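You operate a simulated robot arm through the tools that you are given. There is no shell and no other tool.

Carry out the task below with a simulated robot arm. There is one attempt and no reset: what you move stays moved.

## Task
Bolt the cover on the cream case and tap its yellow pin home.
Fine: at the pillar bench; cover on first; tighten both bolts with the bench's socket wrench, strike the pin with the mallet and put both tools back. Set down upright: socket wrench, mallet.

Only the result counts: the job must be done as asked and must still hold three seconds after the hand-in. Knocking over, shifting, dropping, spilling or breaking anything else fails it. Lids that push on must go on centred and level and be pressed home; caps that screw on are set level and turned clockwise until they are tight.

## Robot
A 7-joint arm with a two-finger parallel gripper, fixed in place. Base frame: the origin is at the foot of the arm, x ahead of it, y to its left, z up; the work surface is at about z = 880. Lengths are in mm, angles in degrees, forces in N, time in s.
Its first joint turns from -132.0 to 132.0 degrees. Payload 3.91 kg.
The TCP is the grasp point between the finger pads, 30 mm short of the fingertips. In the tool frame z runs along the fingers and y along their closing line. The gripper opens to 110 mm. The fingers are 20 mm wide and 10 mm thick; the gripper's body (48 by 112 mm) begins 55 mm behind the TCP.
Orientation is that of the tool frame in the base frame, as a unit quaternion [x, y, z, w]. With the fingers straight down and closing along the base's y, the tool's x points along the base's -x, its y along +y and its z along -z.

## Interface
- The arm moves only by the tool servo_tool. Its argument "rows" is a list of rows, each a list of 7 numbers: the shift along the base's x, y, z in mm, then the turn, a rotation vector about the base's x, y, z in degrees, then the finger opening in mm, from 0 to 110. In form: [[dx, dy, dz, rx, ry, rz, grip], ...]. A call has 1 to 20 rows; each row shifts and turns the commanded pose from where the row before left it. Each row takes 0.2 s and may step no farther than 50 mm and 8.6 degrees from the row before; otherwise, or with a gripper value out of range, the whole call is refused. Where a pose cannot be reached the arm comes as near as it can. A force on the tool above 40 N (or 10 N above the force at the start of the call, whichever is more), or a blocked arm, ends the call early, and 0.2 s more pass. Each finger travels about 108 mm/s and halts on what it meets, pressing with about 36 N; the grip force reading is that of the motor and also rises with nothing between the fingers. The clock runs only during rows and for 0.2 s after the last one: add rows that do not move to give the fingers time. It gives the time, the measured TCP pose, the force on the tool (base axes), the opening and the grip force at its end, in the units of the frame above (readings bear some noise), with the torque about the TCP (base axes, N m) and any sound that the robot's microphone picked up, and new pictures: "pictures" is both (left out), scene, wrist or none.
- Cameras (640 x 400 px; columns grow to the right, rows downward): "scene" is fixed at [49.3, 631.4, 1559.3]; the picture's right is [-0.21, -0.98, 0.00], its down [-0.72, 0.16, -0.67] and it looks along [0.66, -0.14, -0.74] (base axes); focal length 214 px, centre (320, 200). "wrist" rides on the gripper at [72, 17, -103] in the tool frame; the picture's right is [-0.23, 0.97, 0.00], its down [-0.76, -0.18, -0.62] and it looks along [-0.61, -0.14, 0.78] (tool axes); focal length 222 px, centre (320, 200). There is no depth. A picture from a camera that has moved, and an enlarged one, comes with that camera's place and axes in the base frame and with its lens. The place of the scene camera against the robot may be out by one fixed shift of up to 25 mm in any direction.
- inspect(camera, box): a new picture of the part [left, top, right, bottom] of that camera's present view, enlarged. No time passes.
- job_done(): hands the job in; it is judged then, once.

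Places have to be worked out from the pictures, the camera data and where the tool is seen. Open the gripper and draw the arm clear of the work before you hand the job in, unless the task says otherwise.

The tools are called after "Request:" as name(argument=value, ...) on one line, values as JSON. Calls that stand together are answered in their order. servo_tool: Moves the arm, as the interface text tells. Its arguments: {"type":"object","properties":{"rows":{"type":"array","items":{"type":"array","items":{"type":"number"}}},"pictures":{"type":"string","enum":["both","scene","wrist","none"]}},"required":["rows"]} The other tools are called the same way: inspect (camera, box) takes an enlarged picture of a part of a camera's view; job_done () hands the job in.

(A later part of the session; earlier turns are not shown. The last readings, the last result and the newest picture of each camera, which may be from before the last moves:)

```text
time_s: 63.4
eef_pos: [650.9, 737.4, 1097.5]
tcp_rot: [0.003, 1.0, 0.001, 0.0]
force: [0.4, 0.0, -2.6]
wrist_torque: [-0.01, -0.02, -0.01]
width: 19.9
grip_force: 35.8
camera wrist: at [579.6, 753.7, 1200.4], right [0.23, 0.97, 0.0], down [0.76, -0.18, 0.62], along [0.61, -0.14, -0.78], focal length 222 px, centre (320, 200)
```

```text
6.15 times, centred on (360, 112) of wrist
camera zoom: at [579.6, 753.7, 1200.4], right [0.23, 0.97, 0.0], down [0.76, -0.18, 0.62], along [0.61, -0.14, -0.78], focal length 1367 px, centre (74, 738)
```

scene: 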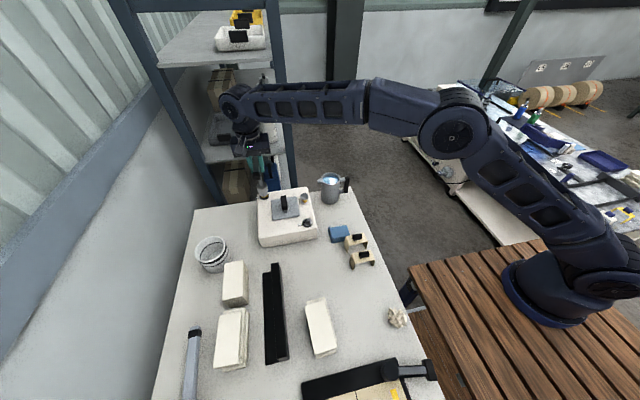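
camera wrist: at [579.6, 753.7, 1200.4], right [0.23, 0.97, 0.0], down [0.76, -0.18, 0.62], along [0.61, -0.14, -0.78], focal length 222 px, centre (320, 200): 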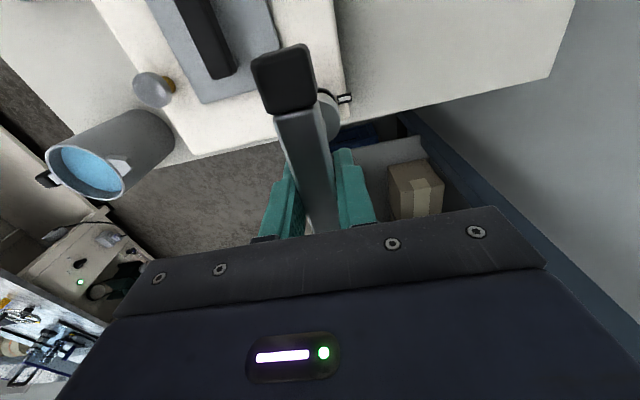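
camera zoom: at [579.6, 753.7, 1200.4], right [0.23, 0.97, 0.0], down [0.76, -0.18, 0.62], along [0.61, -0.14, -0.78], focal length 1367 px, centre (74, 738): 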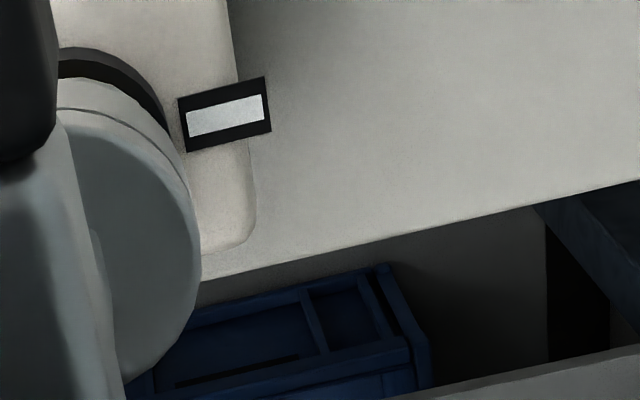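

The marker says x is right and y needs about +1.5 mm. I'll correct and lower over the hex in checked steps.

Request:
servo_tool(rows=[[0, 1.6, 0, 0, 0, 0, 0], [0, 0, -3, 0, 0, 0, 0], [0, 0, -3, 0, 0, 0, 0], [0, 0, -3, 0, 0, 0, 0], [0, 0, -2, 0, 0, 0, 0], [0, 0, 0, 0, 0, 0, 0]], pictures="none")

Request:
servo_tool(rows=[[0, 0, -2, 0, 0, 0, 0], [0, 0, -2, 0, 0, 0, 0], [0, 0, -2, 0, 0, 0, 0], [0, 0, 0, 0, 0, 0, 0]])

Request:
inspect(camera="scene", box=[250, 175, 290, 205])

```text
time_s: 64.8
eef_pos: [650.2, 740.8, 1088.0]
tcp_rot: [0.003, 1.0, 0.002, 0.001]
force: [-0.1, -0.6, -2.6]
wrist_torque: [0.01, -0.01, -0.03]
width: 19.9
grip_force: 36.3
```

```text
time_s: 65.8
eef_pos: [650.5, 740.9, 1080.7]
tcp_rot: [0.002, 1.0, 0.0, 0.001]
force: [-0.1, 0.9, -2.3]
wrist_torque: [0.02, -0.02, 0.0]
width: 19.7
grip_force: 35.7
camera wrist: at [579.5, 756.6, 1183.7], right [0.23, 0.97, 0.0], down [0.76, -0.18, 0.62], along [0.61, -0.14, -0.78], focal length 222 px, centre (320, 200)
```

scene: 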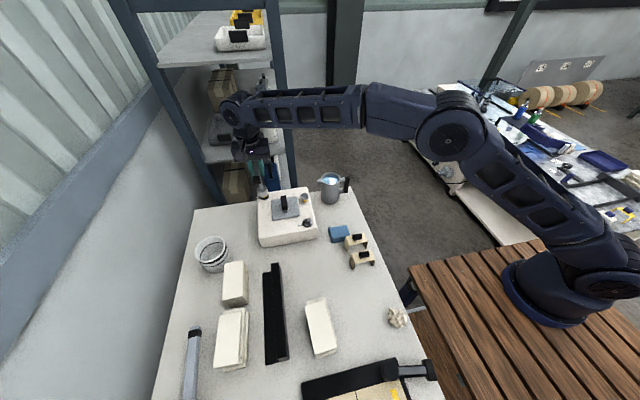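
wrist: 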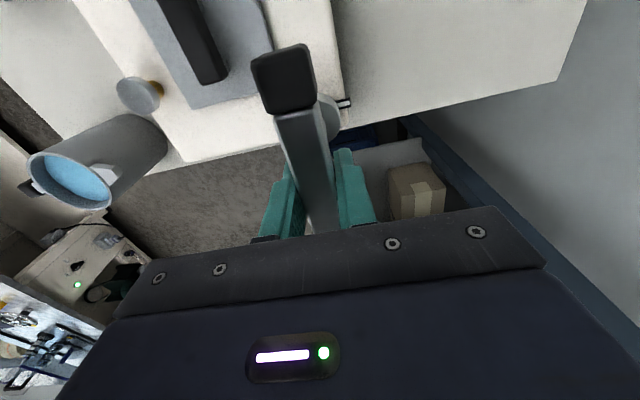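

```text
13.33 times, centred on (270, 190) of scene
camera zoom: at [49.3, 631.4, 1559.3], right [-0.21, -0.98, 0.0], down [-0.72, 0.16, -0.67], along [0.66, -0.14, -0.74], focal length 2860 px, centre (987, 333)
```

zoom: 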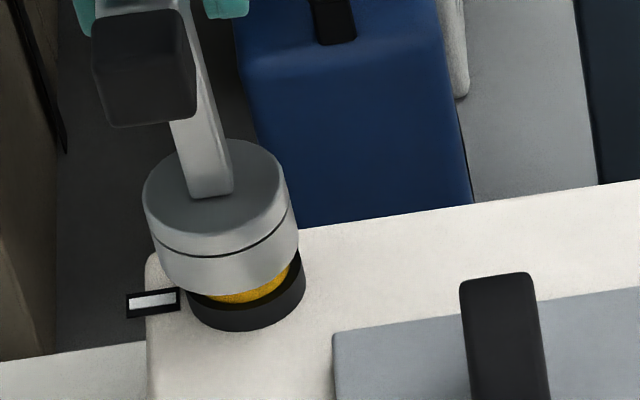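

The hex is inside the socket with no contact force. I'll continue down to seat.

Request:
servo_tool(rows=[[0, 0, -1.5, 0, 0, 0, 0], [0, 0, -1.5, 0, 0, 0, 0], [0, 0, -1, 0, 0, 0, 0], [0, 0, 0, 0, 0, 0, 0]], pictures="none")

```text
time_s: 66.8
eef_pos: [650.6, 740.5, 1078.0]
tcp_rot: [0.003, 1.0, 0.002, 0.001]
force: [-0.2, 0.0, 11.0]
wrist_torque: [-0.18, 0.16, -0.04]
width: 19.6
grip_force: 36.4
```

Seated at 11 N. Turning bolt 2 clockwise in the same way.

Request:
servo_tool(rows=[[-0.05, -0.78, 0, 0, 0, -7.5, 0], [-0.15, -0.77, -0.1, 0, 0, -7.5, 0], [-0.26, -0.75, -0.1, 0, 0, -7.5, 0], [-0.34, -0.7, -0.1, 0, 0, -7.5, 0]], pictures="none")

Request:
servo_tool(rows=[[-0.44, -0.65, -0.2, 0, 0, -7.5, 0], [-0.52, -0.59, -0.2, 0, 0, -7.5, 0], [-0.59, -0.52, -0.2, 0, 0, -7.5, 0], [-0.65, -0.44, -0.2, 0, 0, -7.5, 0]], pictures="none")

Request:
servo_tool(rows=[[-0.7, -0.34, -0.2, 0, 0, -7.5, 0], [-0.75, -0.26, -0.2, 0, 0, -7.5, 0], [-0.77, -0.15, -0.2, 0, 0, -7.5, 0], [-0.78, -0.05, -0.1, 0, 0, -7.5, 0]])

Request:
inspect(camera="scene", box=[250, 175, 290, 205])

```text
time_s: 67.8
eef_pos: [650.1, 736.6, 1076.2]
tcp_rot: [0.262, 0.965, 0.001, 0.001]
force: [3.1, 2.0, 8.9]
wrist_torque: [0.1, -0.27, 0.1]
width: 19.7
grip_force: 35.5
```

```text
time_s: 68.8
eef_pos: [646.4, 733.9, 1073.6]
tcp_rot: [0.503, 0.864, -0.001, 0.002]
force: [-1.0, 0.0, -2.2]
wrist_torque: [-0.04, 0.02, 0.22]
width: 19.7
grip_force: 36.4
```

```text
time_s: 69.8
eef_pos: [644.2, 733.2, 1075.1]
tcp_rot: [0.71, 0.705, 0.0, 0.002]
force: [-0.4, 0.3, -2.7]
wrist_torque: [-0.01, -0.02, 0.22]
width: 19.8
grip_force: 36.4
camera wrist: at [662.9, 805.5, 1177.5], right [0.97, -0.23, 0.0], down [-0.18, -0.76, 0.62], along [-0.14, -0.61, -0.78], focal length 222 px, centre (320, 200)
```

scene: 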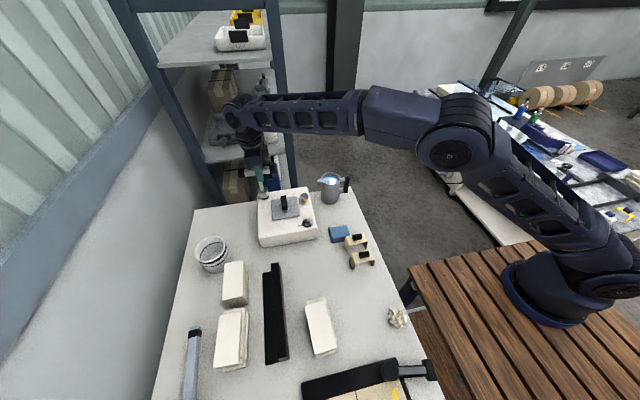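
wrist: 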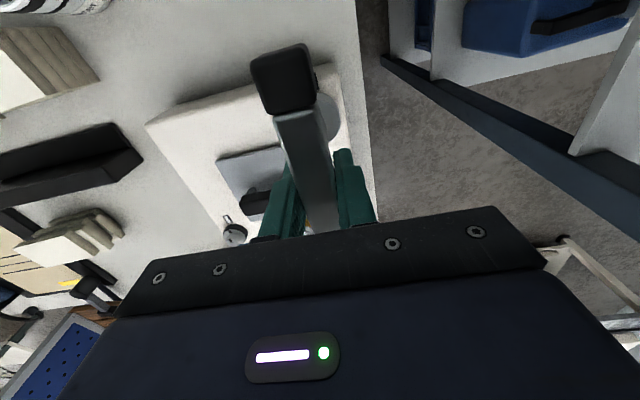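

```text
13.33 times, centred on (270, 190) of scene
camera zoom: at [49.3, 631.4, 1559.3], right [-0.21, -0.98, 0.0], down [-0.72, 0.16, -0.67], along [0.66, -0.14, -0.74], focal length 2860 px, centre (987, 333)
```

zoom: 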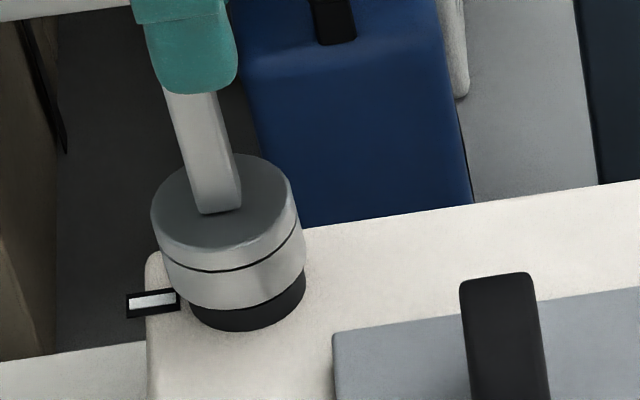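

Same behaviour as bolt 1 at 90°. I'll continue to the tight stop.

Request:
servo_tool(rows=[[-0.78, 0.05, -0.1, 0, 0, -7.5, 0], [-0.77, 0.15, -0.2, 0, 0, -7.5, 0]], pictures="none")

Request:
servo_tool(rows=[[-0.75, 0.26, -0.2, 0, 0, -7.5, 0], [-0.7, 0.34, -0.2, 0, 0, -7.5, 0]], pictures="none")

Request:
servo_tool(rows=[[0, 0, 2, 0, 0, 3, 0], [0, 0, 5, 0, 0, 0, 0], [0, 0, 10, 0, 0, 0, 0], [0, 0, 20, 0, 0, 0, 0], [0, 0, 30, 0, 0, 0, 0], [0, 0, 0, 0, 0, 0, 0]])

Request:
inspect(camera="scene", box=[250, 175, 290, 205])

Request:
inspect(camera="scene", box=[240, 170, 340, 235])

```text
time_s: 70.4
eef_pos: [642.5, 735.1, 1073.9]
tcp_rot: [0.795, 0.607, 0.0, 0.002]
force: [-0.4, -0.7, -3.1]
wrist_torque: [0.02, 0.02, 0.65]
width: 19.9
grip_force: 35.9
```

```text
time_s: 71.0
eef_pos: [640.4, 734.2, 1073.4]
tcp_rot: [0.867, 0.498, 0.0, 0.001]
force: [-0.1, 0.8, -3.3]
wrist_torque: [0.0, 0.0, 1.12]
width: 21.4
grip_force: 36.0
```

```text
time_s: 72.4
eef_pos: [640.1, 734.2, 1142.6]
tcp_rot: [0.854, 0.52, 0.0, 0.002]
force: [-0.7, -0.8, -3.2]
wrist_torque: [-0.02, 0.01, -0.03]
width: 19.8
grip_force: 36.1
camera wrist: at [690.6, 790.6, 1244.7], right [0.76, -0.65, 0.0], down [-0.51, -0.59, 0.62], along [-0.4, -0.48, -0.78], focal length 222 px, centre (320, 200)
```

scene: 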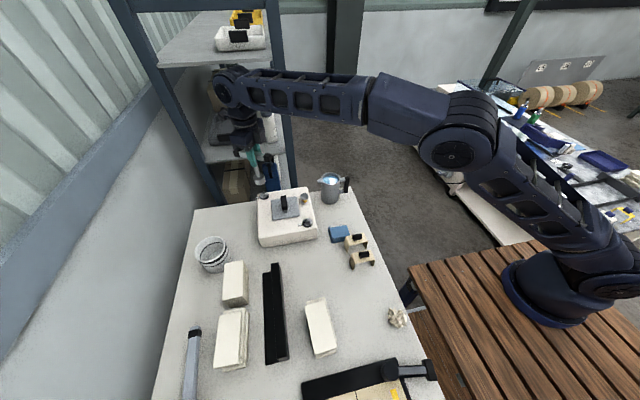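
wrist: 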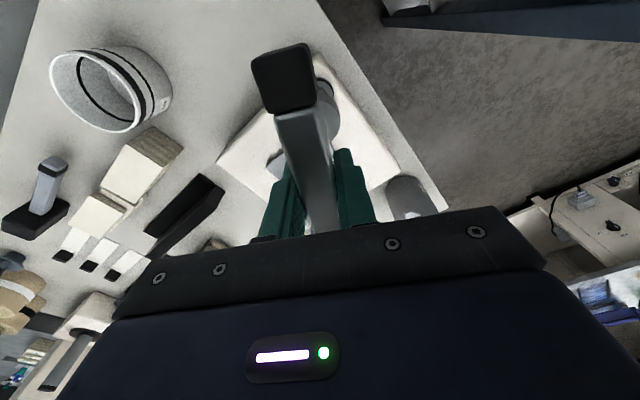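

```text
13.33 times, centred on (270, 190) of scene
camera zoom: at [49.3, 631.4, 1559.3], right [-0.21, -0.98, 0.0], down [-0.72, 0.16, -0.67], along [0.66, -0.14, -0.74], focal length 2860 px, centre (987, 333)
```

zoom: 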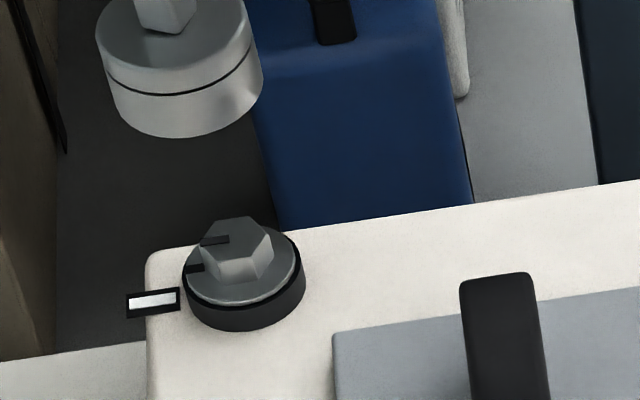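

```text
6.15 times, centred on (290, 202) of scene
camera zoom: at [49.3, 631.4, 1559.3], right [-0.21, -0.98, 0.0], down [-0.72, 0.16, -0.67], along [0.66, -0.14, -0.74], focal length 1320 px, centre (505, 185)
```

zoom: 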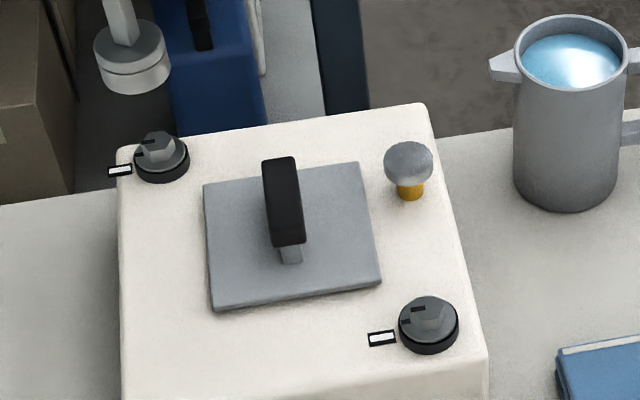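

Both bolts are tight, with their pointers on the windows and no yellow showing. I'll take the wrench back to its place, rotating back on the way.

Request:
servo_tool(rows=[[-4, -8, 5, 0, 0, 7.3, 0], [-7, -19, 5, 0, 0, 7.3, 0], [-7, -20, 0, 0, 0, 7.3, 0], [-7, -20, 0, 0, 0, 7.3, 0], [-7, -20, 0, 0, 0, 7.3, 0], [-7, -20, 0, 0, 0, 7.3, 0], [-7, -20, 0, 0, 0, 7.3, 0], [-7, -20, 0, 0, 0, 7.3, 0], [-7, -20, 0, 0, 0, 7.3, 0], [-7, -20, 0, 0, 0, 7.3, 0], [-7, -20, 0, 0, 0, 7.3, 0], [-7, -20, 0, 0, 0, 7.3, 0], [-7, -20, 0, 0, 0, 7.3, 0], [-7, -20, 0, 0, 0, 7.3, 0], [-7, -20, 0, 0, 0, 7.3, 0], [-7, -10, 0, 0, 0, 7.3, 0], [-4, 0, 0, 0, 0, 0, 0], [0, 0, 0, 0, 0, 0, 0], [0, 0, 0, 0, 0, 0, 0]])

Request:
inspect(camera="scene", box=[300, 145, 380, 225])

```text
time_s: 76.4
eef_pos: [528.1, 437.7, 1150.7]
tcp_rot: [0.004, 1.0, 0.002, 0.001]
force: [0.1, -0.4, -3.1]
wrist_torque: [0.0, -0.03, 0.0]
width: 19.9
grip_force: 36.0
camera wrist: at [456.9, 453.7, 1253.7], right [0.23, 0.97, 0.0], down [0.76, -0.19, 0.62], along [0.61, -0.14, -0.78], focal length 222 px, centre (320, 200)
```

scene: 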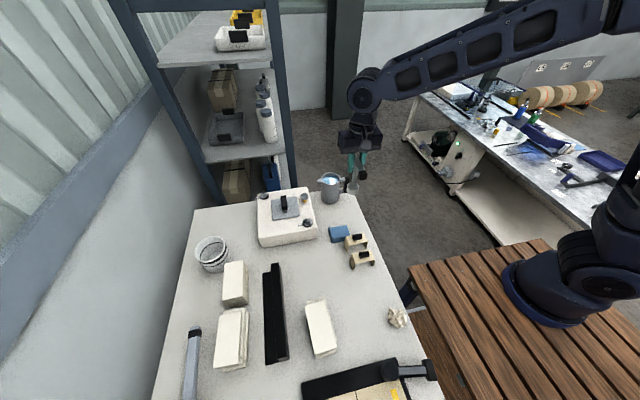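
wrist: 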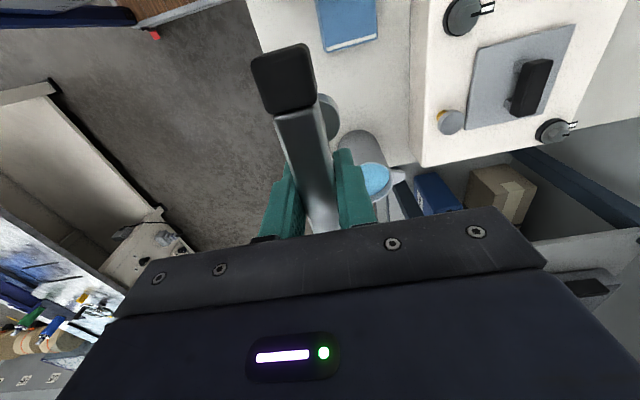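

```text
5.00 times, centred on (340, 185) of scene
camera zoom: at [49.3, 631.4, 1559.3], right [-0.21, -0.98, 0.0], down [-0.72, 0.16, -0.67], along [0.66, -0.14, -0.74], focal length 1072 px, centre (220, 275)
```

zoom: 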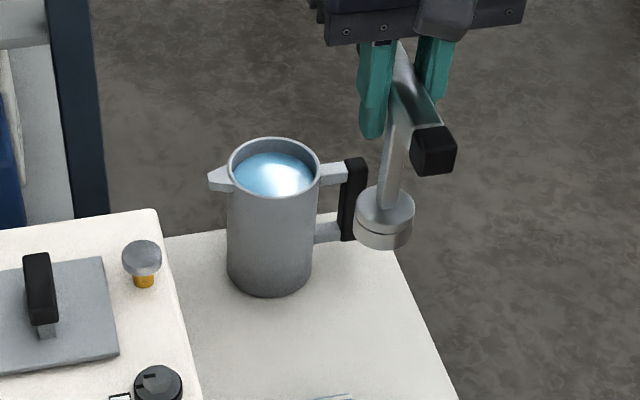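

The position matches where it was lifted (about 1 mm left). I'll lower it back to the bench, slowly at the end.

Request:
servo_tool(rows=[[-0.8, -1.2, -20, 0, 0, 0, 0], [0, 0, -35, 0, 0, 0, 0], [0, 0, -35, 0, 0, 0, 0], [0, 0, -30, 0, 0, 0, 0], [0, 0, -20, 0, 0, 0, 0], [0, 0, -10, 0, 0, 0, 0], [0, 0, -4, 0, 0, 0, 0], [0, 0, -2, 0, 0, 0, 0], [0, 0, 0, 0, 0, 0, 0]])

Request:
inspect(camera="scene", box=[320, 165, 380, 225])

```text
time_s: 78.4
eef_pos: [527.1, 437.6, 996.1]
tcp_rot: [0.004, 1.0, 0.001, 0.001]
force: [0.7, 0.1, -3.5]
wrist_torque: [0.03, -0.05, 0.0]
width: 19.6
grip_force: 35.7
camera wrist: at [456.1, 453.0, 1098.7], right [0.24, 0.97, 0.0], down [0.76, -0.19, 0.62], along [0.61, -0.14, -0.78], focal length 222 px, centre (320, 200)
```

scene: 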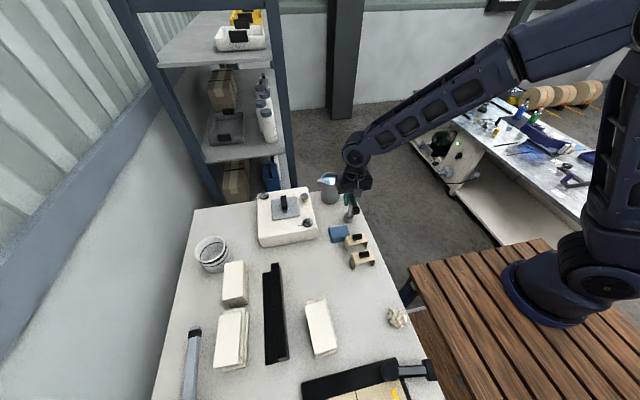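
wrist: 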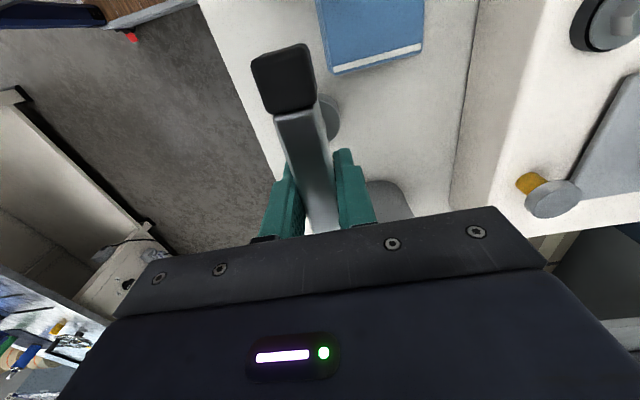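

```text
6.67 times, centred on (350, 195) of scene
camera zoom: at [49.3, 631.4, 1559.3], right [-0.21, -0.98, 0.0], down [-0.72, 0.16, -0.67], along [0.66, -0.14, -0.74], focal length 1430 px, centre (120, 233)
```

zoom: 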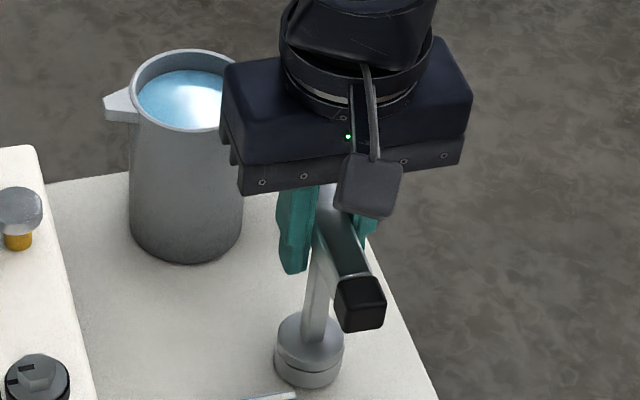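

The wrench is about 6 mm above the bench. I'll lower in 1 mm steps to contact.

Request:
servo_tool(rows=[[0, 0, -1.5, 0, 0, 0, 0], [0, 0, -1.5, 0, 0, 0, 0], [0, 0, -1, 0, 0, 0, 0], [0, 0, 0, 0, 0, 0, 0]], pictures="none")

Request:
servo_tool(rows=[[0, 0, -0.7, 0, 0, 0, 0], [0, 0, -0.7, 0, 0, 0, 0], [0, 0, 0, 0, 0, 0, 0]], pictures="none")

Request:
servo_tool(rows=[[0, 0, -0.5, 0, 0, 0, 0], [0, 0, -0.5, 0, 0, 0, 0], [0, 0, 0, 0, 0, 0, 0]], pictures="none")

```text
time_s: 79.4
eef_pos: [527.6, 436.5, 992.3]
tcp_rot: [0.004, 1.0, 0.002, 0.001]
force: [-0.1, -1.6, 8.0]
wrist_torque: [-0.23, 0.25, 0.04]
width: 19.8
grip_force: 35.9
```

```text
time_s: 80.2
eef_pos: [528.2, 436.8, 990.0]
tcp_rot: [0.004, 1.0, 0.002, 0.002]
force: [4.6, -1.5, 28.9]
wrist_torque: [-0.29, -0.13, 0.08]
width: 20.3
grip_force: 36.2
```

```text
time_s: 81.0
eef_pos: [526.7, 436.7, 989.0]
tcp_rot: [0.005, 1.0, 0.002, 0.002]
force: [5.2, 1.6, 25.8]
wrist_torque: [-0.02, -0.03, -0.01]
width: 19.7
grip_force: 36.7
```

The wrench rests on the bench. I'll ease off the pressure, open, and rise clear.

Request:
servo_tool(rows=[[0, 0, 1, 0, 0, 0, 0], [0, 0, 0, 0, 0, 0, 16], [0, 0, 0, 0, 0, 0, 24], [0, 0, 0, 0, 0, 0, 36], [0, 0, 0, 0, 0, 0, 60], [0, 0, 0, 0, 0, 0, 60]])

Request:
inspect(camera="scene", box=[320, 165, 380, 225])

```text
time_s: 82.4
eef_pos: [527.4, 435.4, 988.6]
tcp_rot: [0.005, 1.0, 0.001, 0.0]
force: [-0.6, -0.5, 0.4]
wrist_torque: [0.02, 0.01, 0.01]
width: 60.1
grip_force: 0.0
camera wrist: at [456.2, 452.4, 1092.6], right [0.24, 0.97, 0.0], down [0.76, -0.19, 0.62], along [0.61, -0.14, -0.78], focal length 222 px, centre (320, 200)
```

scene: 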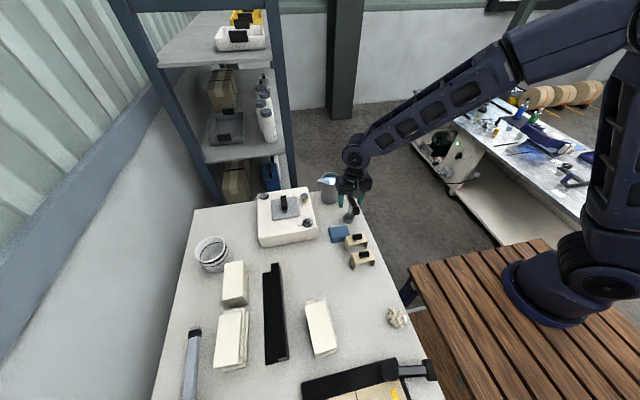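
wrist: 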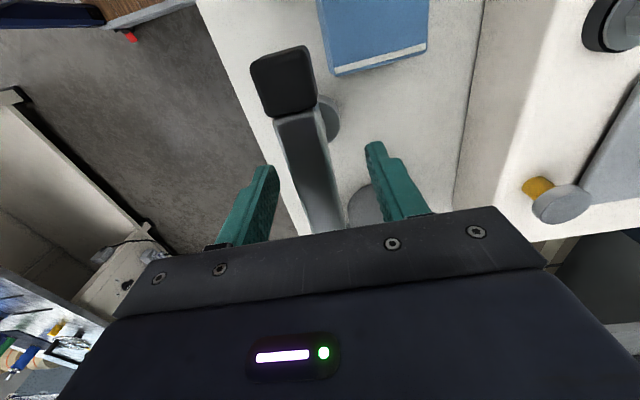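

```text
6.67 times, centred on (350, 195) of scene
camera zoom: at [49.3, 631.4, 1559.3], right [-0.21, -0.98, 0.0], down [-0.72, 0.16, -0.67], along [0.66, -0.14, -0.74], focal length 1430 px, centre (120, 233)
```

zoom: 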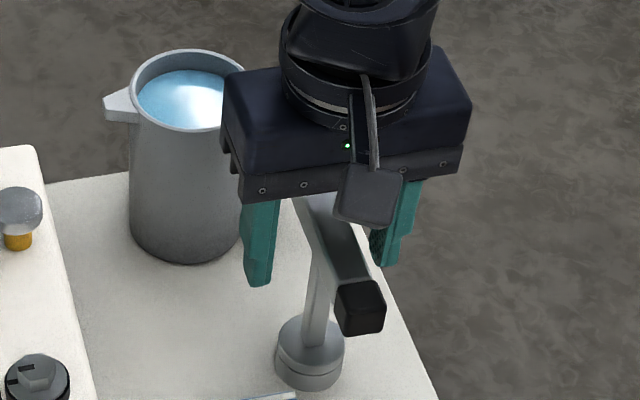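

The wrench stands on its own. I'll rise clear, then swing towards the mallet with the gripper turned 180°. I plan to hold the mallet by its head, so that later the handle can point clear of the shelf and jug.

Request:
servo_tool(rows=[[0, 0, 15, 0, 0, 0, 60], [0, 0, 35, 0, 0, 0, 60], [0, 0, 45, 0, 0, 0, 80], [0, 0, 45, 0, 0, 0.6, 80], [0, 0, 25, 0, 0, 0, 80], [-20, 21, 0, 0, 0, 7.5, 80], [-20, 21, 0, 0, 0, 7.5, 80], [-20, 21, 0, 0, 0, 7.5, 80], [-20, 21, 0, 0, 0, 7.5, 80], [-20, 21, 0, 0, 0, 7.5, 80], [-20, 21, 0, 0, 0, 7.5, 80], [-20, 21, 0, 0, 0, 7.5, 80], [-20, 21, 0, 0, 0, 7.5, 80], [0, 0, 0, 0, 0, 0, 80]])

Request:
inspect(camera="scene", box=[320, 165, 380, 225])

```text
time_s: 85.4
eef_pos: [365.0, 602.8, 1156.3]
tcp_rot: [-0.501, 0.865, 0.002, 0.0]
force: [-0.5, 0.5, 0.1]
wrist_torque: [0.0, 0.01, 0.0]
width: 80.0
grip_force: 0.1
camera wrist: at [316.3, 547.3, 1258.7], right [-0.73, 0.68, 0.0], down [0.53, 0.57, 0.62], along [0.42, 0.46, -0.78], focal length 222 px, centre (320, 200)
```

scene: 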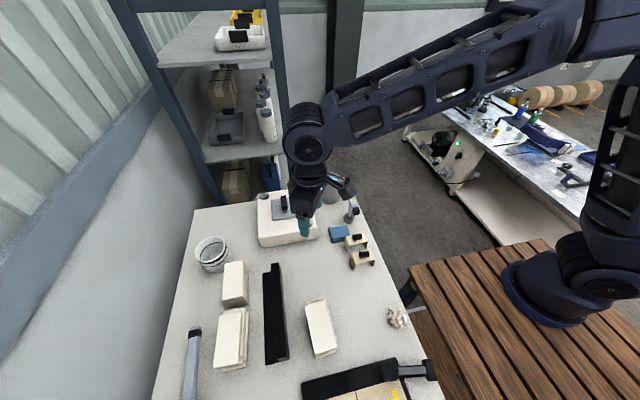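
wrist: 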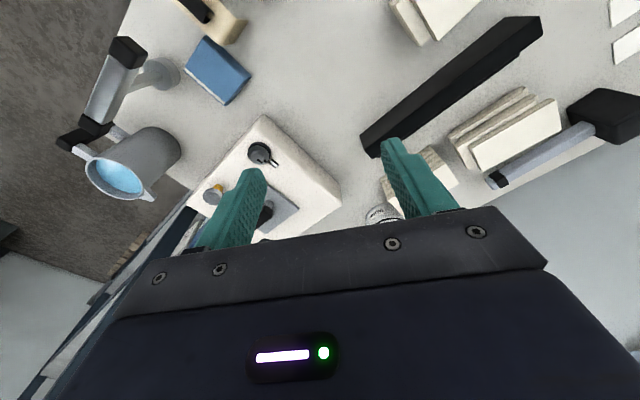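

```text
6.67 times, centred on (350, 195) of scene
camera zoom: at [49.3, 631.4, 1559.3], right [-0.21, -0.98, 0.0], down [-0.72, 0.16, -0.67], along [0.66, -0.14, -0.74], focal length 1430 px, centre (120, 233)
```

zoom: 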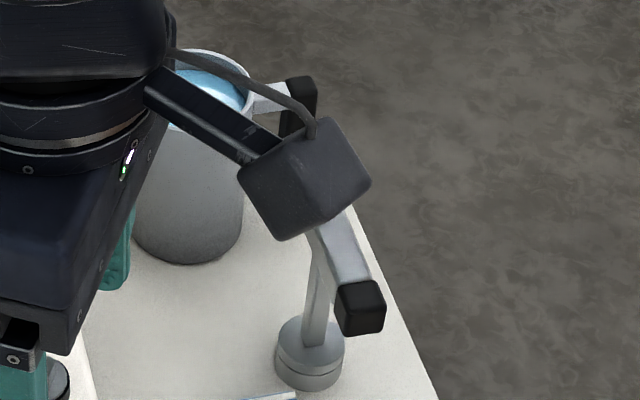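

The wrench still stands in place. Continuing to the mallet while rotating to 180°.

Request:
servo_tool(rows=[[-18, 20, 0, 0, 0, 7.5, 80], [-18, 20, 0, 0, 0, 7.5, 80], [-18, 20, 0, 0, 0, 7.5, 80], [-18, 20, 0, 0, 0, 7.5, 80], [-18, 20, 0, 0, 0, 7.5, 80], [-18, 20, 0, 0, 0, 7.5, 80], [-18, 20, 0, 0, 0, 7.5, 80], [-18, 20, 0, 0, 0, 7.5, 80], [-18, 20, 0, 0, 0, 7.5, 80], [-18, 20, 0, 0, 0, 7.5, 80], [-18, 20, 0, 0, 0, 7.5, 80], [-18, 20, 0, 0, 0, 7.5, 80], [0, 0, 0, 0, 0, 0, 80]])

```text
time_s: 88.2
eef_pos: [149.6, 846.3, 1153.6]
tcp_rot: [0.967, -0.257, -0.001, 0.001]
force: [0.2, 0.4, 0.0]
wrist_torque: [0.01, 0.03, -0.02]
width: 79.7
grip_force: 0.1
camera wrist: at [206.2, 793.9, 1256.8], right [-0.68, -0.73, 0.0], down [-0.57, 0.53, 0.62], along [-0.46, 0.42, -0.78], focal length 222 px, centre (320, 200)
```

scene: 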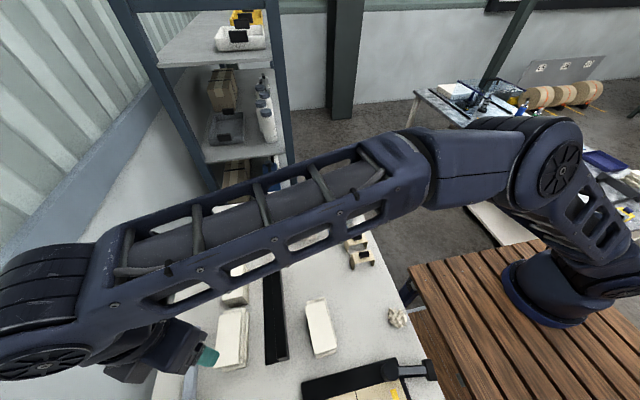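
wrist: 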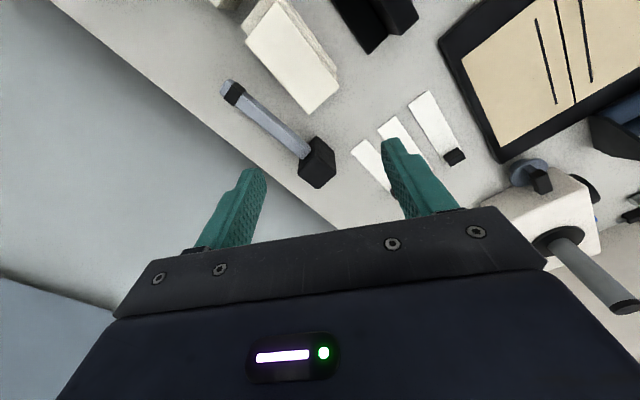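

150° reached without trouble. Finishing the turn and moving above the mallet head.

Request:
servo_tool(rows=[[-15, 17, 0, 0, 0, 7.5, 80], [-15, 17, 0, 0, 0, 7.5, 80], [-15, 17, 0, 0, 0, 7.5, 80], [-15, 17, -10, 0, 0, 7.5, 80], [-17, 11, -20, 0, 0, 0, 80], [0, 0, -20, 0, 0, 0, 80], [0, 0, 0, 0, 0, 0, 80], [0, 0, 0, 0, 0, 0, 80]])

Request:
inspect(camera="wrist", box=[220, 60, 420, 210])

```text
time_s: 90.0
eef_pos: [74.4, 923.8, 1104.1]
tcp_rot: [1.0, 0.0, -0.001, 0.001]
force: [0.1, -0.5, 0.5]
wrist_torque: [-0.04, -0.01, 0.01]
width: 80.3
grip_force: 0.0
camera wrist: at [148.0, 906.4, 1207.6], right [-0.23, -0.97, 0.0], down [-0.76, 0.18, 0.62], along [-0.61, 0.14, -0.78], focal length 222 px, centre (320, 200)
```

scene: 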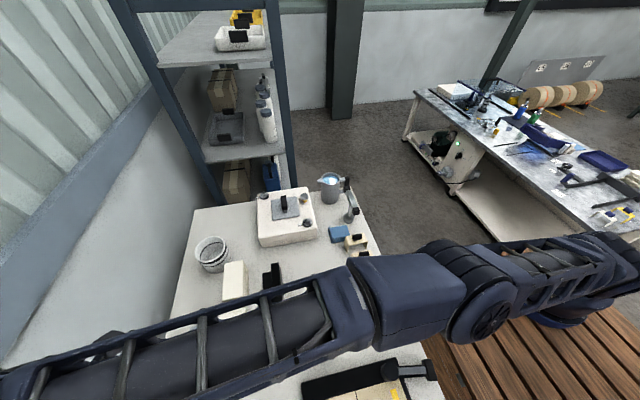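
wrist: 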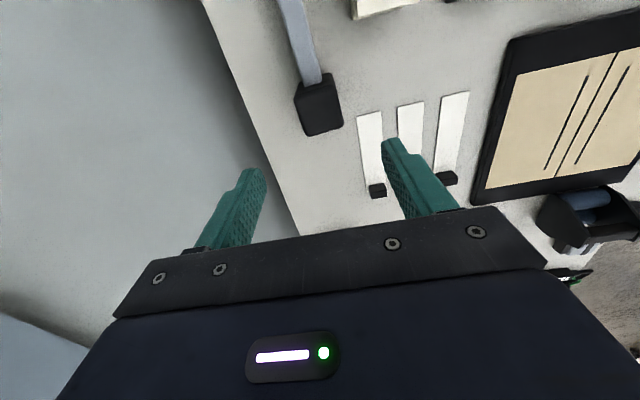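

```text
2.67 times, centred on (320, 135) of wrist
camera zoom: at [148.0, 906.4, 1207.6], right [-0.23, -0.97, 0.0], down [-0.76, 0.18, 0.62], along [-0.61, 0.14, -0.78], focal length 592 px, centre (320, 373)
```

zoom: 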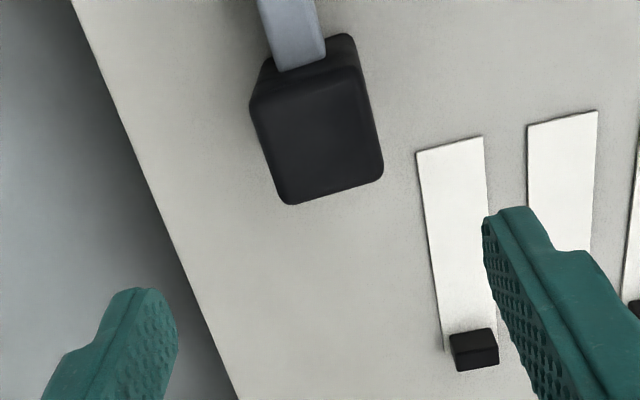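

The head is centred near (69.5, 924.5) with about 3.5° of yaw and is 43 × 45 mm. I'll align and descend around it.

Request:
servo_tool(rows=[[-5.5, 0.9, -10, 0, 0, 3.5, 76], [0, 0, -40, 0, 0, 0, 76], [0, 0, -40, 0, 0, 0, 76], [0, 0, -30, 0, 0, 0, 76], [0, 0, 0, 0, 0, 0, 76]])

Request:
inspect(camera="wrist", box=[200, 60, 440, 230])

```text
time_s: 91.2
eef_pos: [70.6, 927.6, 985.8]
tcp_rot: [1.0, 0.031, -0.001, 0.002]
force: [0.4, 0.5, 0.2]
wrist_torque: [-0.02, 0.02, 0.0]
width: 76.0
grip_force: 0.1
camera wrist: at [145.1, 912.9, 1088.4], right [-0.17, -0.99, 0.0], down [-0.77, 0.13, 0.62], along [-0.62, 0.1, -0.78], focal length 222 px, centre (320, 200)
```

scene: 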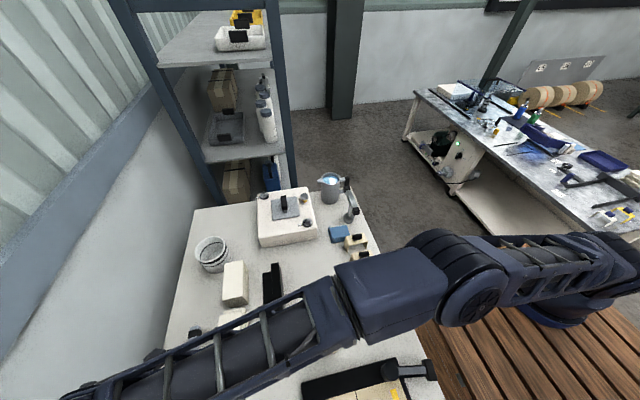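
wrist: 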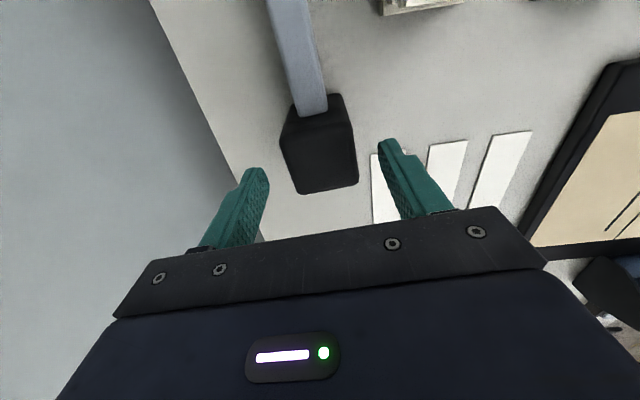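

```text
2.35 times, centred on (320, 145) of wrist
camera zoom: at [145.1, 912.9, 1088.4], right [-0.17, -0.99, 0.0], down [-0.77, 0.13, 0.62], along [-0.62, 0.1, -0.78], focal length 523 px, centre (320, 329)
```

zoom: 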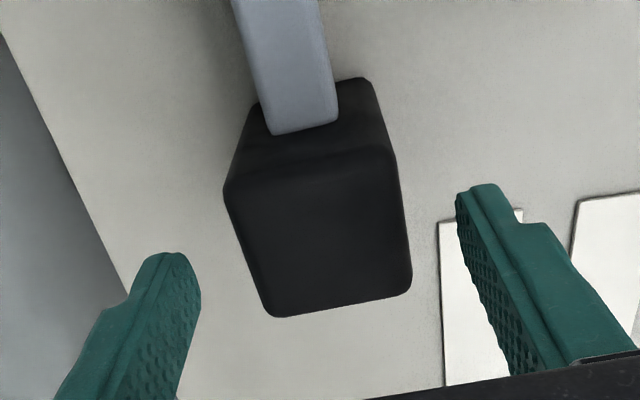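

The head sits between the fingers with small offsets. I'll shift -2.5 mm in x and descend to mid-head height.

Request:
servo_tool(rows=[[-2.5, 0, -10, 0, 0, 0, 76], [0, 0, -20, 0, 0, 0, 76], [0, 0, -20, 0, 0, 0, 76], [0, 0, -10, 0, 0, 0, 76], [0, 0, -3, 0, 0, 0, 76], [0, 0, 0, 0, 0, 0, 76]], pictures="wrist")

Request:
inspect(camera="wrist", box=[200, 60, 440, 230])

```text
time_s: 92.6
eef_pos: [67.8, 924.7, 920.8]
tcp_rot: [1.0, 0.031, -0.001, 0.001]
force: [0.4, -0.6, -0.5]
wrist_torque: [0.0, 0.02, 0.01]
width: 76.1
grip_force: 0.0
camera wrist: at [142.7, 911.7, 1024.4], right [-0.17, -0.99, 0.0], down [-0.77, 0.13, 0.62], along [-0.62, 0.1, -0.78], focal length 222 px, centre (320, 200)
```

wrist: 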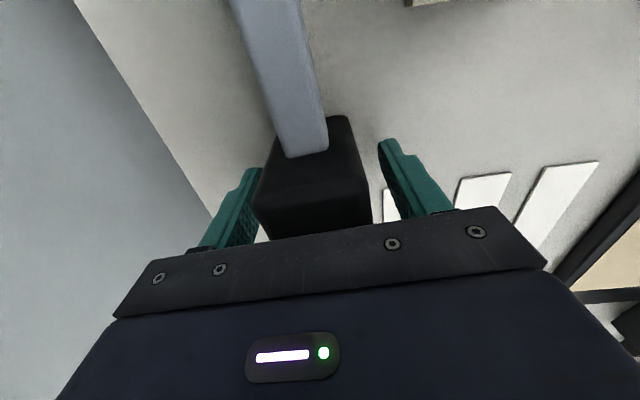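

```text
2.35 times, centred on (320, 145) of wrist
camera zoom: at [142.7, 911.7, 1024.4], right [-0.17, -0.99, 0.0], down [-0.77, 0.13, 0.62], along [-0.62, 0.1, -0.78], focal length 523 px, centre (320, 329)
```

zoom: 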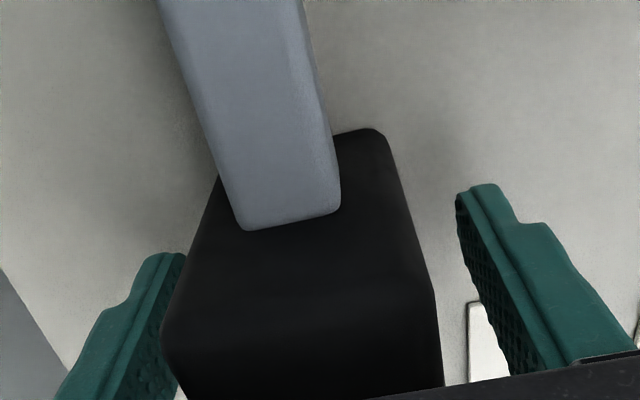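

The head is between the pads. Closing the grip now.

Request:
servo_tool(rows=[[0, 0, 0, 0, 0, 0, 60], [0, 0, 0, 0, 0, 0, 45], [0, 0, 0, 0, 0, 0, 25], [0, 0, 0, 0, 0, 0, 20], [0, 0, 0, 0, 0, 0, 20]], pictures="wrist")

Request:
servo_tool(rows=[[0, 0, 1, 0, 0, 0, 0], [0, 0, 2, 0, 0, 0, 0], [0, 0, 4, 0, 0, 0, 0], [0, 0, 8, 0, 0, 0, 0], [0, 0, 0, 0, 0, 0, 0]], pictures="wrist")

```text
time_s: 93.8
eef_pos: [67.4, 925.2, 921.2]
tcp_rot: [1.0, 0.031, -0.001, 0.002]
force: [0.6, -1.9, 0.1]
wrist_torque: [0.07, 0.04, -0.03]
width: 48.1
grip_force: 36.3
camera wrist: at [142.7, 911.6, 1024.6], right [-0.17, -0.99, 0.0], down [-0.77, 0.13, 0.62], along [-0.62, 0.1, -0.78], focal length 222 px, centre (320, 200)
```

wrist: 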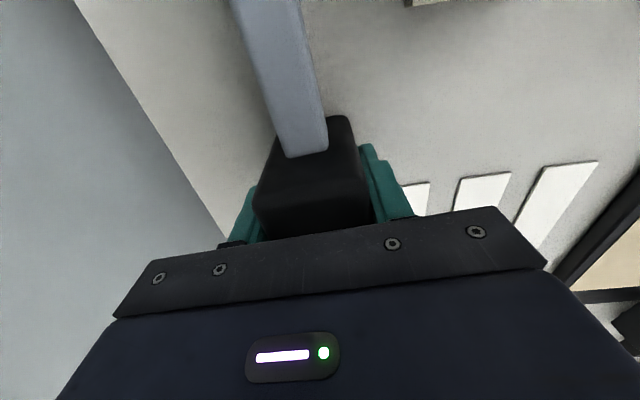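

```text
time_s: 95.0
eef_pos: [66.7, 924.3, 937.9]
tcp_rot: [1.0, 0.031, -0.001, 0.002]
force: [0.1, 0.3, -5.3]
wrist_torque: [0.01, 0.09, 0.05]
width: 47.6
grip_force: 35.8
camera wrist: at [142.6, 911.1, 1040.0], right [-0.17, -0.99, 0.0], down [-0.77, 0.13, 0.62], along [-0.62, 0.1, -0.78], focal length 222 px, centre (320, 200)
```

wrist: 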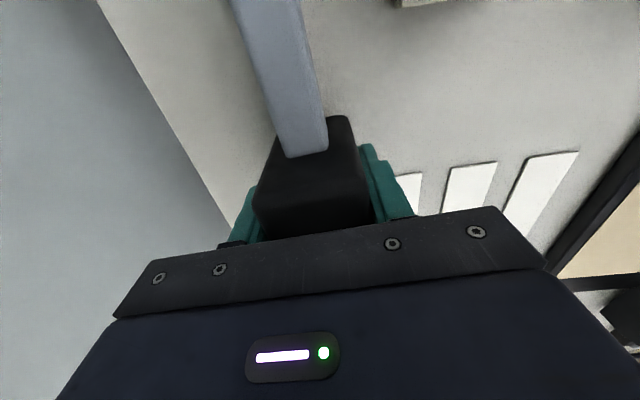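

The mallet is held firmly by the head and hangs level. I'll lift it well clear.

Request:
servo_tool(rows=[[0, 0, 15, 0, 0, 0, 0], [0, 0, 25, 0, 0, 0, 0], [0, 0, 35, 0, 0, 0, 0], [0, 0, 35, 0, 0, 0, 0], [0, 0, 35, 0, 0, 0, 0], [0, 0, 25, 0, 0, 0, 0], [0, 0, 0, 0, 0, 0, 0]], pictures="wrist")

Request:
servo_tool(rows=[[15, -9, 0, 0, 0, -5, 0], [25, -16, 0, 0, 0, -7.5, 0], [26, -16.5, 0, 0, 0, -7.5, 0], [26, -16.5, 0, 0, 0, -7.5, 0], [26, -16.5, 0, 0, 0, -7.5, 0], [26, -16.5, 0, 0, 0, -7.5, 0], [26, -16.5, 0, 0, 0, -7.5, 0], [26, -16.5, 0, 0, 0, -7.5, 0], [26, -16.5, 0, 0, 0, -7.5, 0], [26, -16.5, 0, 0, 0, -7.5, 0], [0, 0, 0, 0, 0, 0, 0]])

```text
time_s: 96.6
eef_pos: [67.4, 926.7, 1106.3]
tcp_rot: [0.999, 0.032, -0.001, 0.002]
force: [-0.1, -0.2, -4.7]
wrist_torque: [0.0, 0.07, 0.0]
width: 47.7
grip_force: 35.9
camera wrist: at [142.3, 912.9, 1209.7], right [-0.17, -0.99, 0.0], down [-0.77, 0.13, 0.62], along [-0.62, 0.1, -0.78], focal length 222 px, centre (320, 200)
```

wrist: 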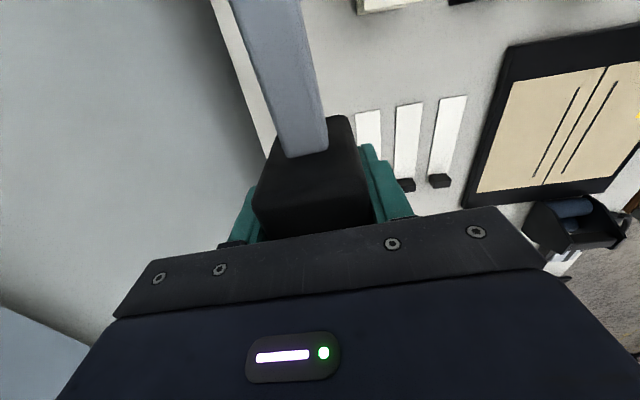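

```text
time_s: 99.0
eef_pos: [314.4, 766.3, 1104.8]
tcp_rot: [0.824, -0.566, -0.002, 0.002]
force: [-0.6, -0.7, -6.2]
wrist_torque: [0.07, 0.01, 0.01]
width: 47.7
grip_force: 36.0
camera wrist: at [327.2, 691.7, 1208.0], right [-0.99, -0.14, 0.0], down [-0.11, 0.77, 0.62], along [-0.09, 0.62, -0.78], focal length 222 px, centre (320, 200)
```

scene: 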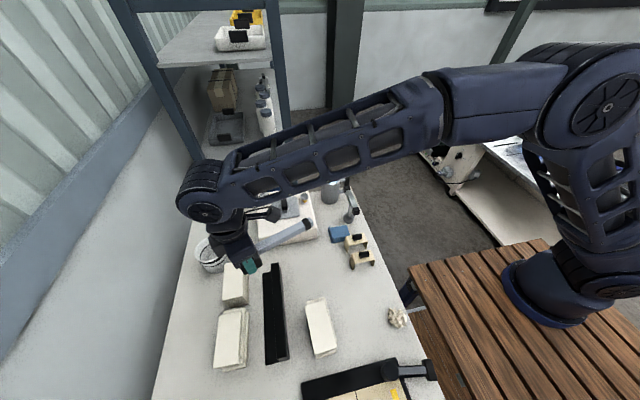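
wrist: 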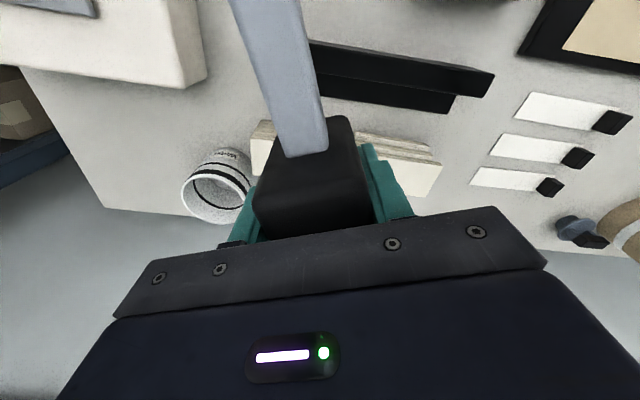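

The mallet is steady. Continuing to above the pin.

Request:
servo_tool(rows=[[22, -14, 0, 0, 0, -7, 0], [25, -16, 0, 0, 0, -7, 0], [25, -16, 0, 0, 0, -7, 0], [25, -16, 0, 0, 0, -7, 0], [25, -16, 0, 0, 0, -7, 0], [25, -16, 0, 0, 0, -7, 0], [25, -16, 0, 0, 0, -7, 0], [25, -16, 0, 0, 0, -7, 0], [25, -16, 0, 0, 0, -7, 0], [25, -16, 0, 0, 0, -7, 0], [26.6, -14.9, 0, 0, 0, -7.5, 0], [0, 0, 0, 0, 0, 0, 0], [0, 0, 0, 0, 0, 0, 0]])

Request:
inspect(camera="scene", box=[260, 165, 350, 225])

Request:
inspect(camera="wrist", box=[200, 60, 440, 230])

```text
time_s: 101.8
eef_pos: [585.9, 594.6, 1104.3]
tcp_rot: [-0.289, 0.957, 0.002, 0.001]
force: [-0.5, -0.3, -4.9]
wrist_torque: [0.0, -0.06, 0.02]
width: 48.0
grip_force: 36.4
camera wrist: at [517.7, 567.2, 1208.0], right [-0.35, 0.94, 0.0], down [0.73, 0.27, 0.62], along [0.58, 0.22, -0.78], focal length 222 px, centre (320, 200)
```

scene: 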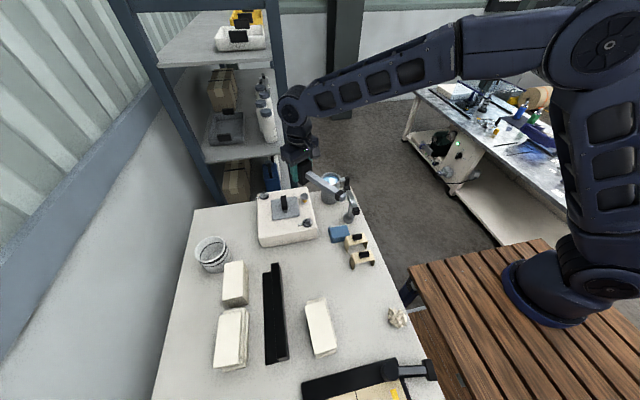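
wrist: 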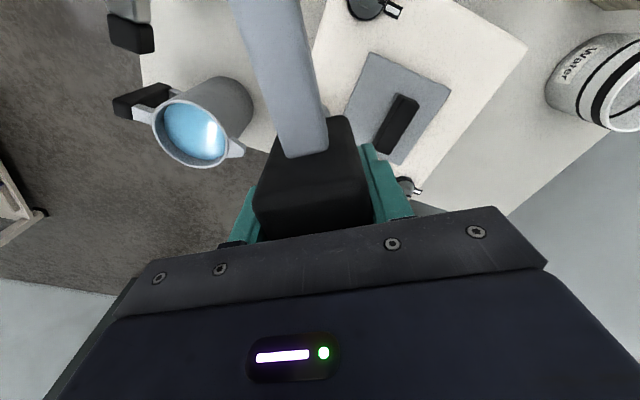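

```text
6.67 times, centred on (305, 195) of scene
camera zoom: at [49.3, 631.4, 1559.3], right [-0.21, -0.98, 0.0], down [-0.72, 0.16, -0.67], along [0.66, -0.14, -0.74], focal length 1430 px, centre (420, 233)
```

zoom: 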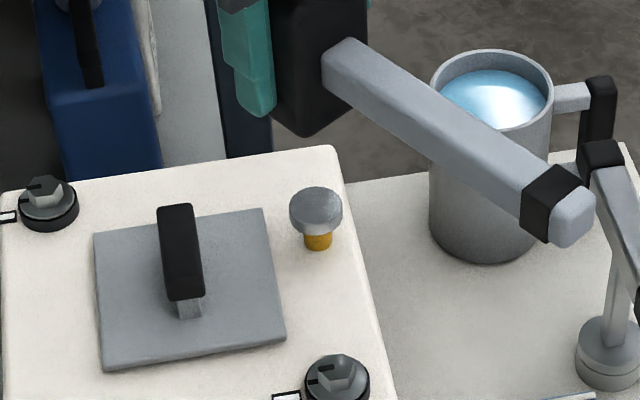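

```text
2.35 times, centred on (320, 145) of wrist
camera zoom: at [517.7, 567.2, 1208.0], right [-0.35, 0.94, 0.0], down [0.73, 0.27, 0.62], along [0.58, 0.22, -0.78], focal length 523 px, centre (320, 329)
```

zoom: 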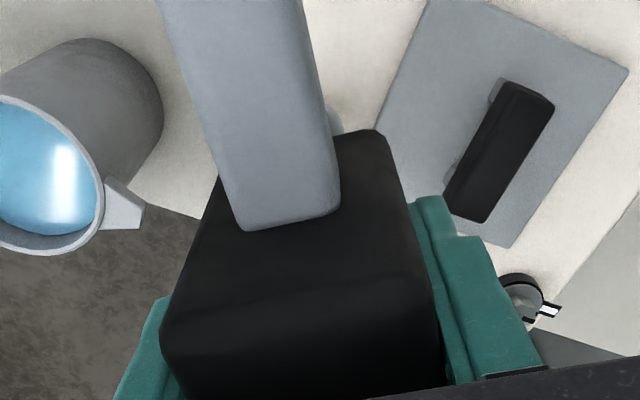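

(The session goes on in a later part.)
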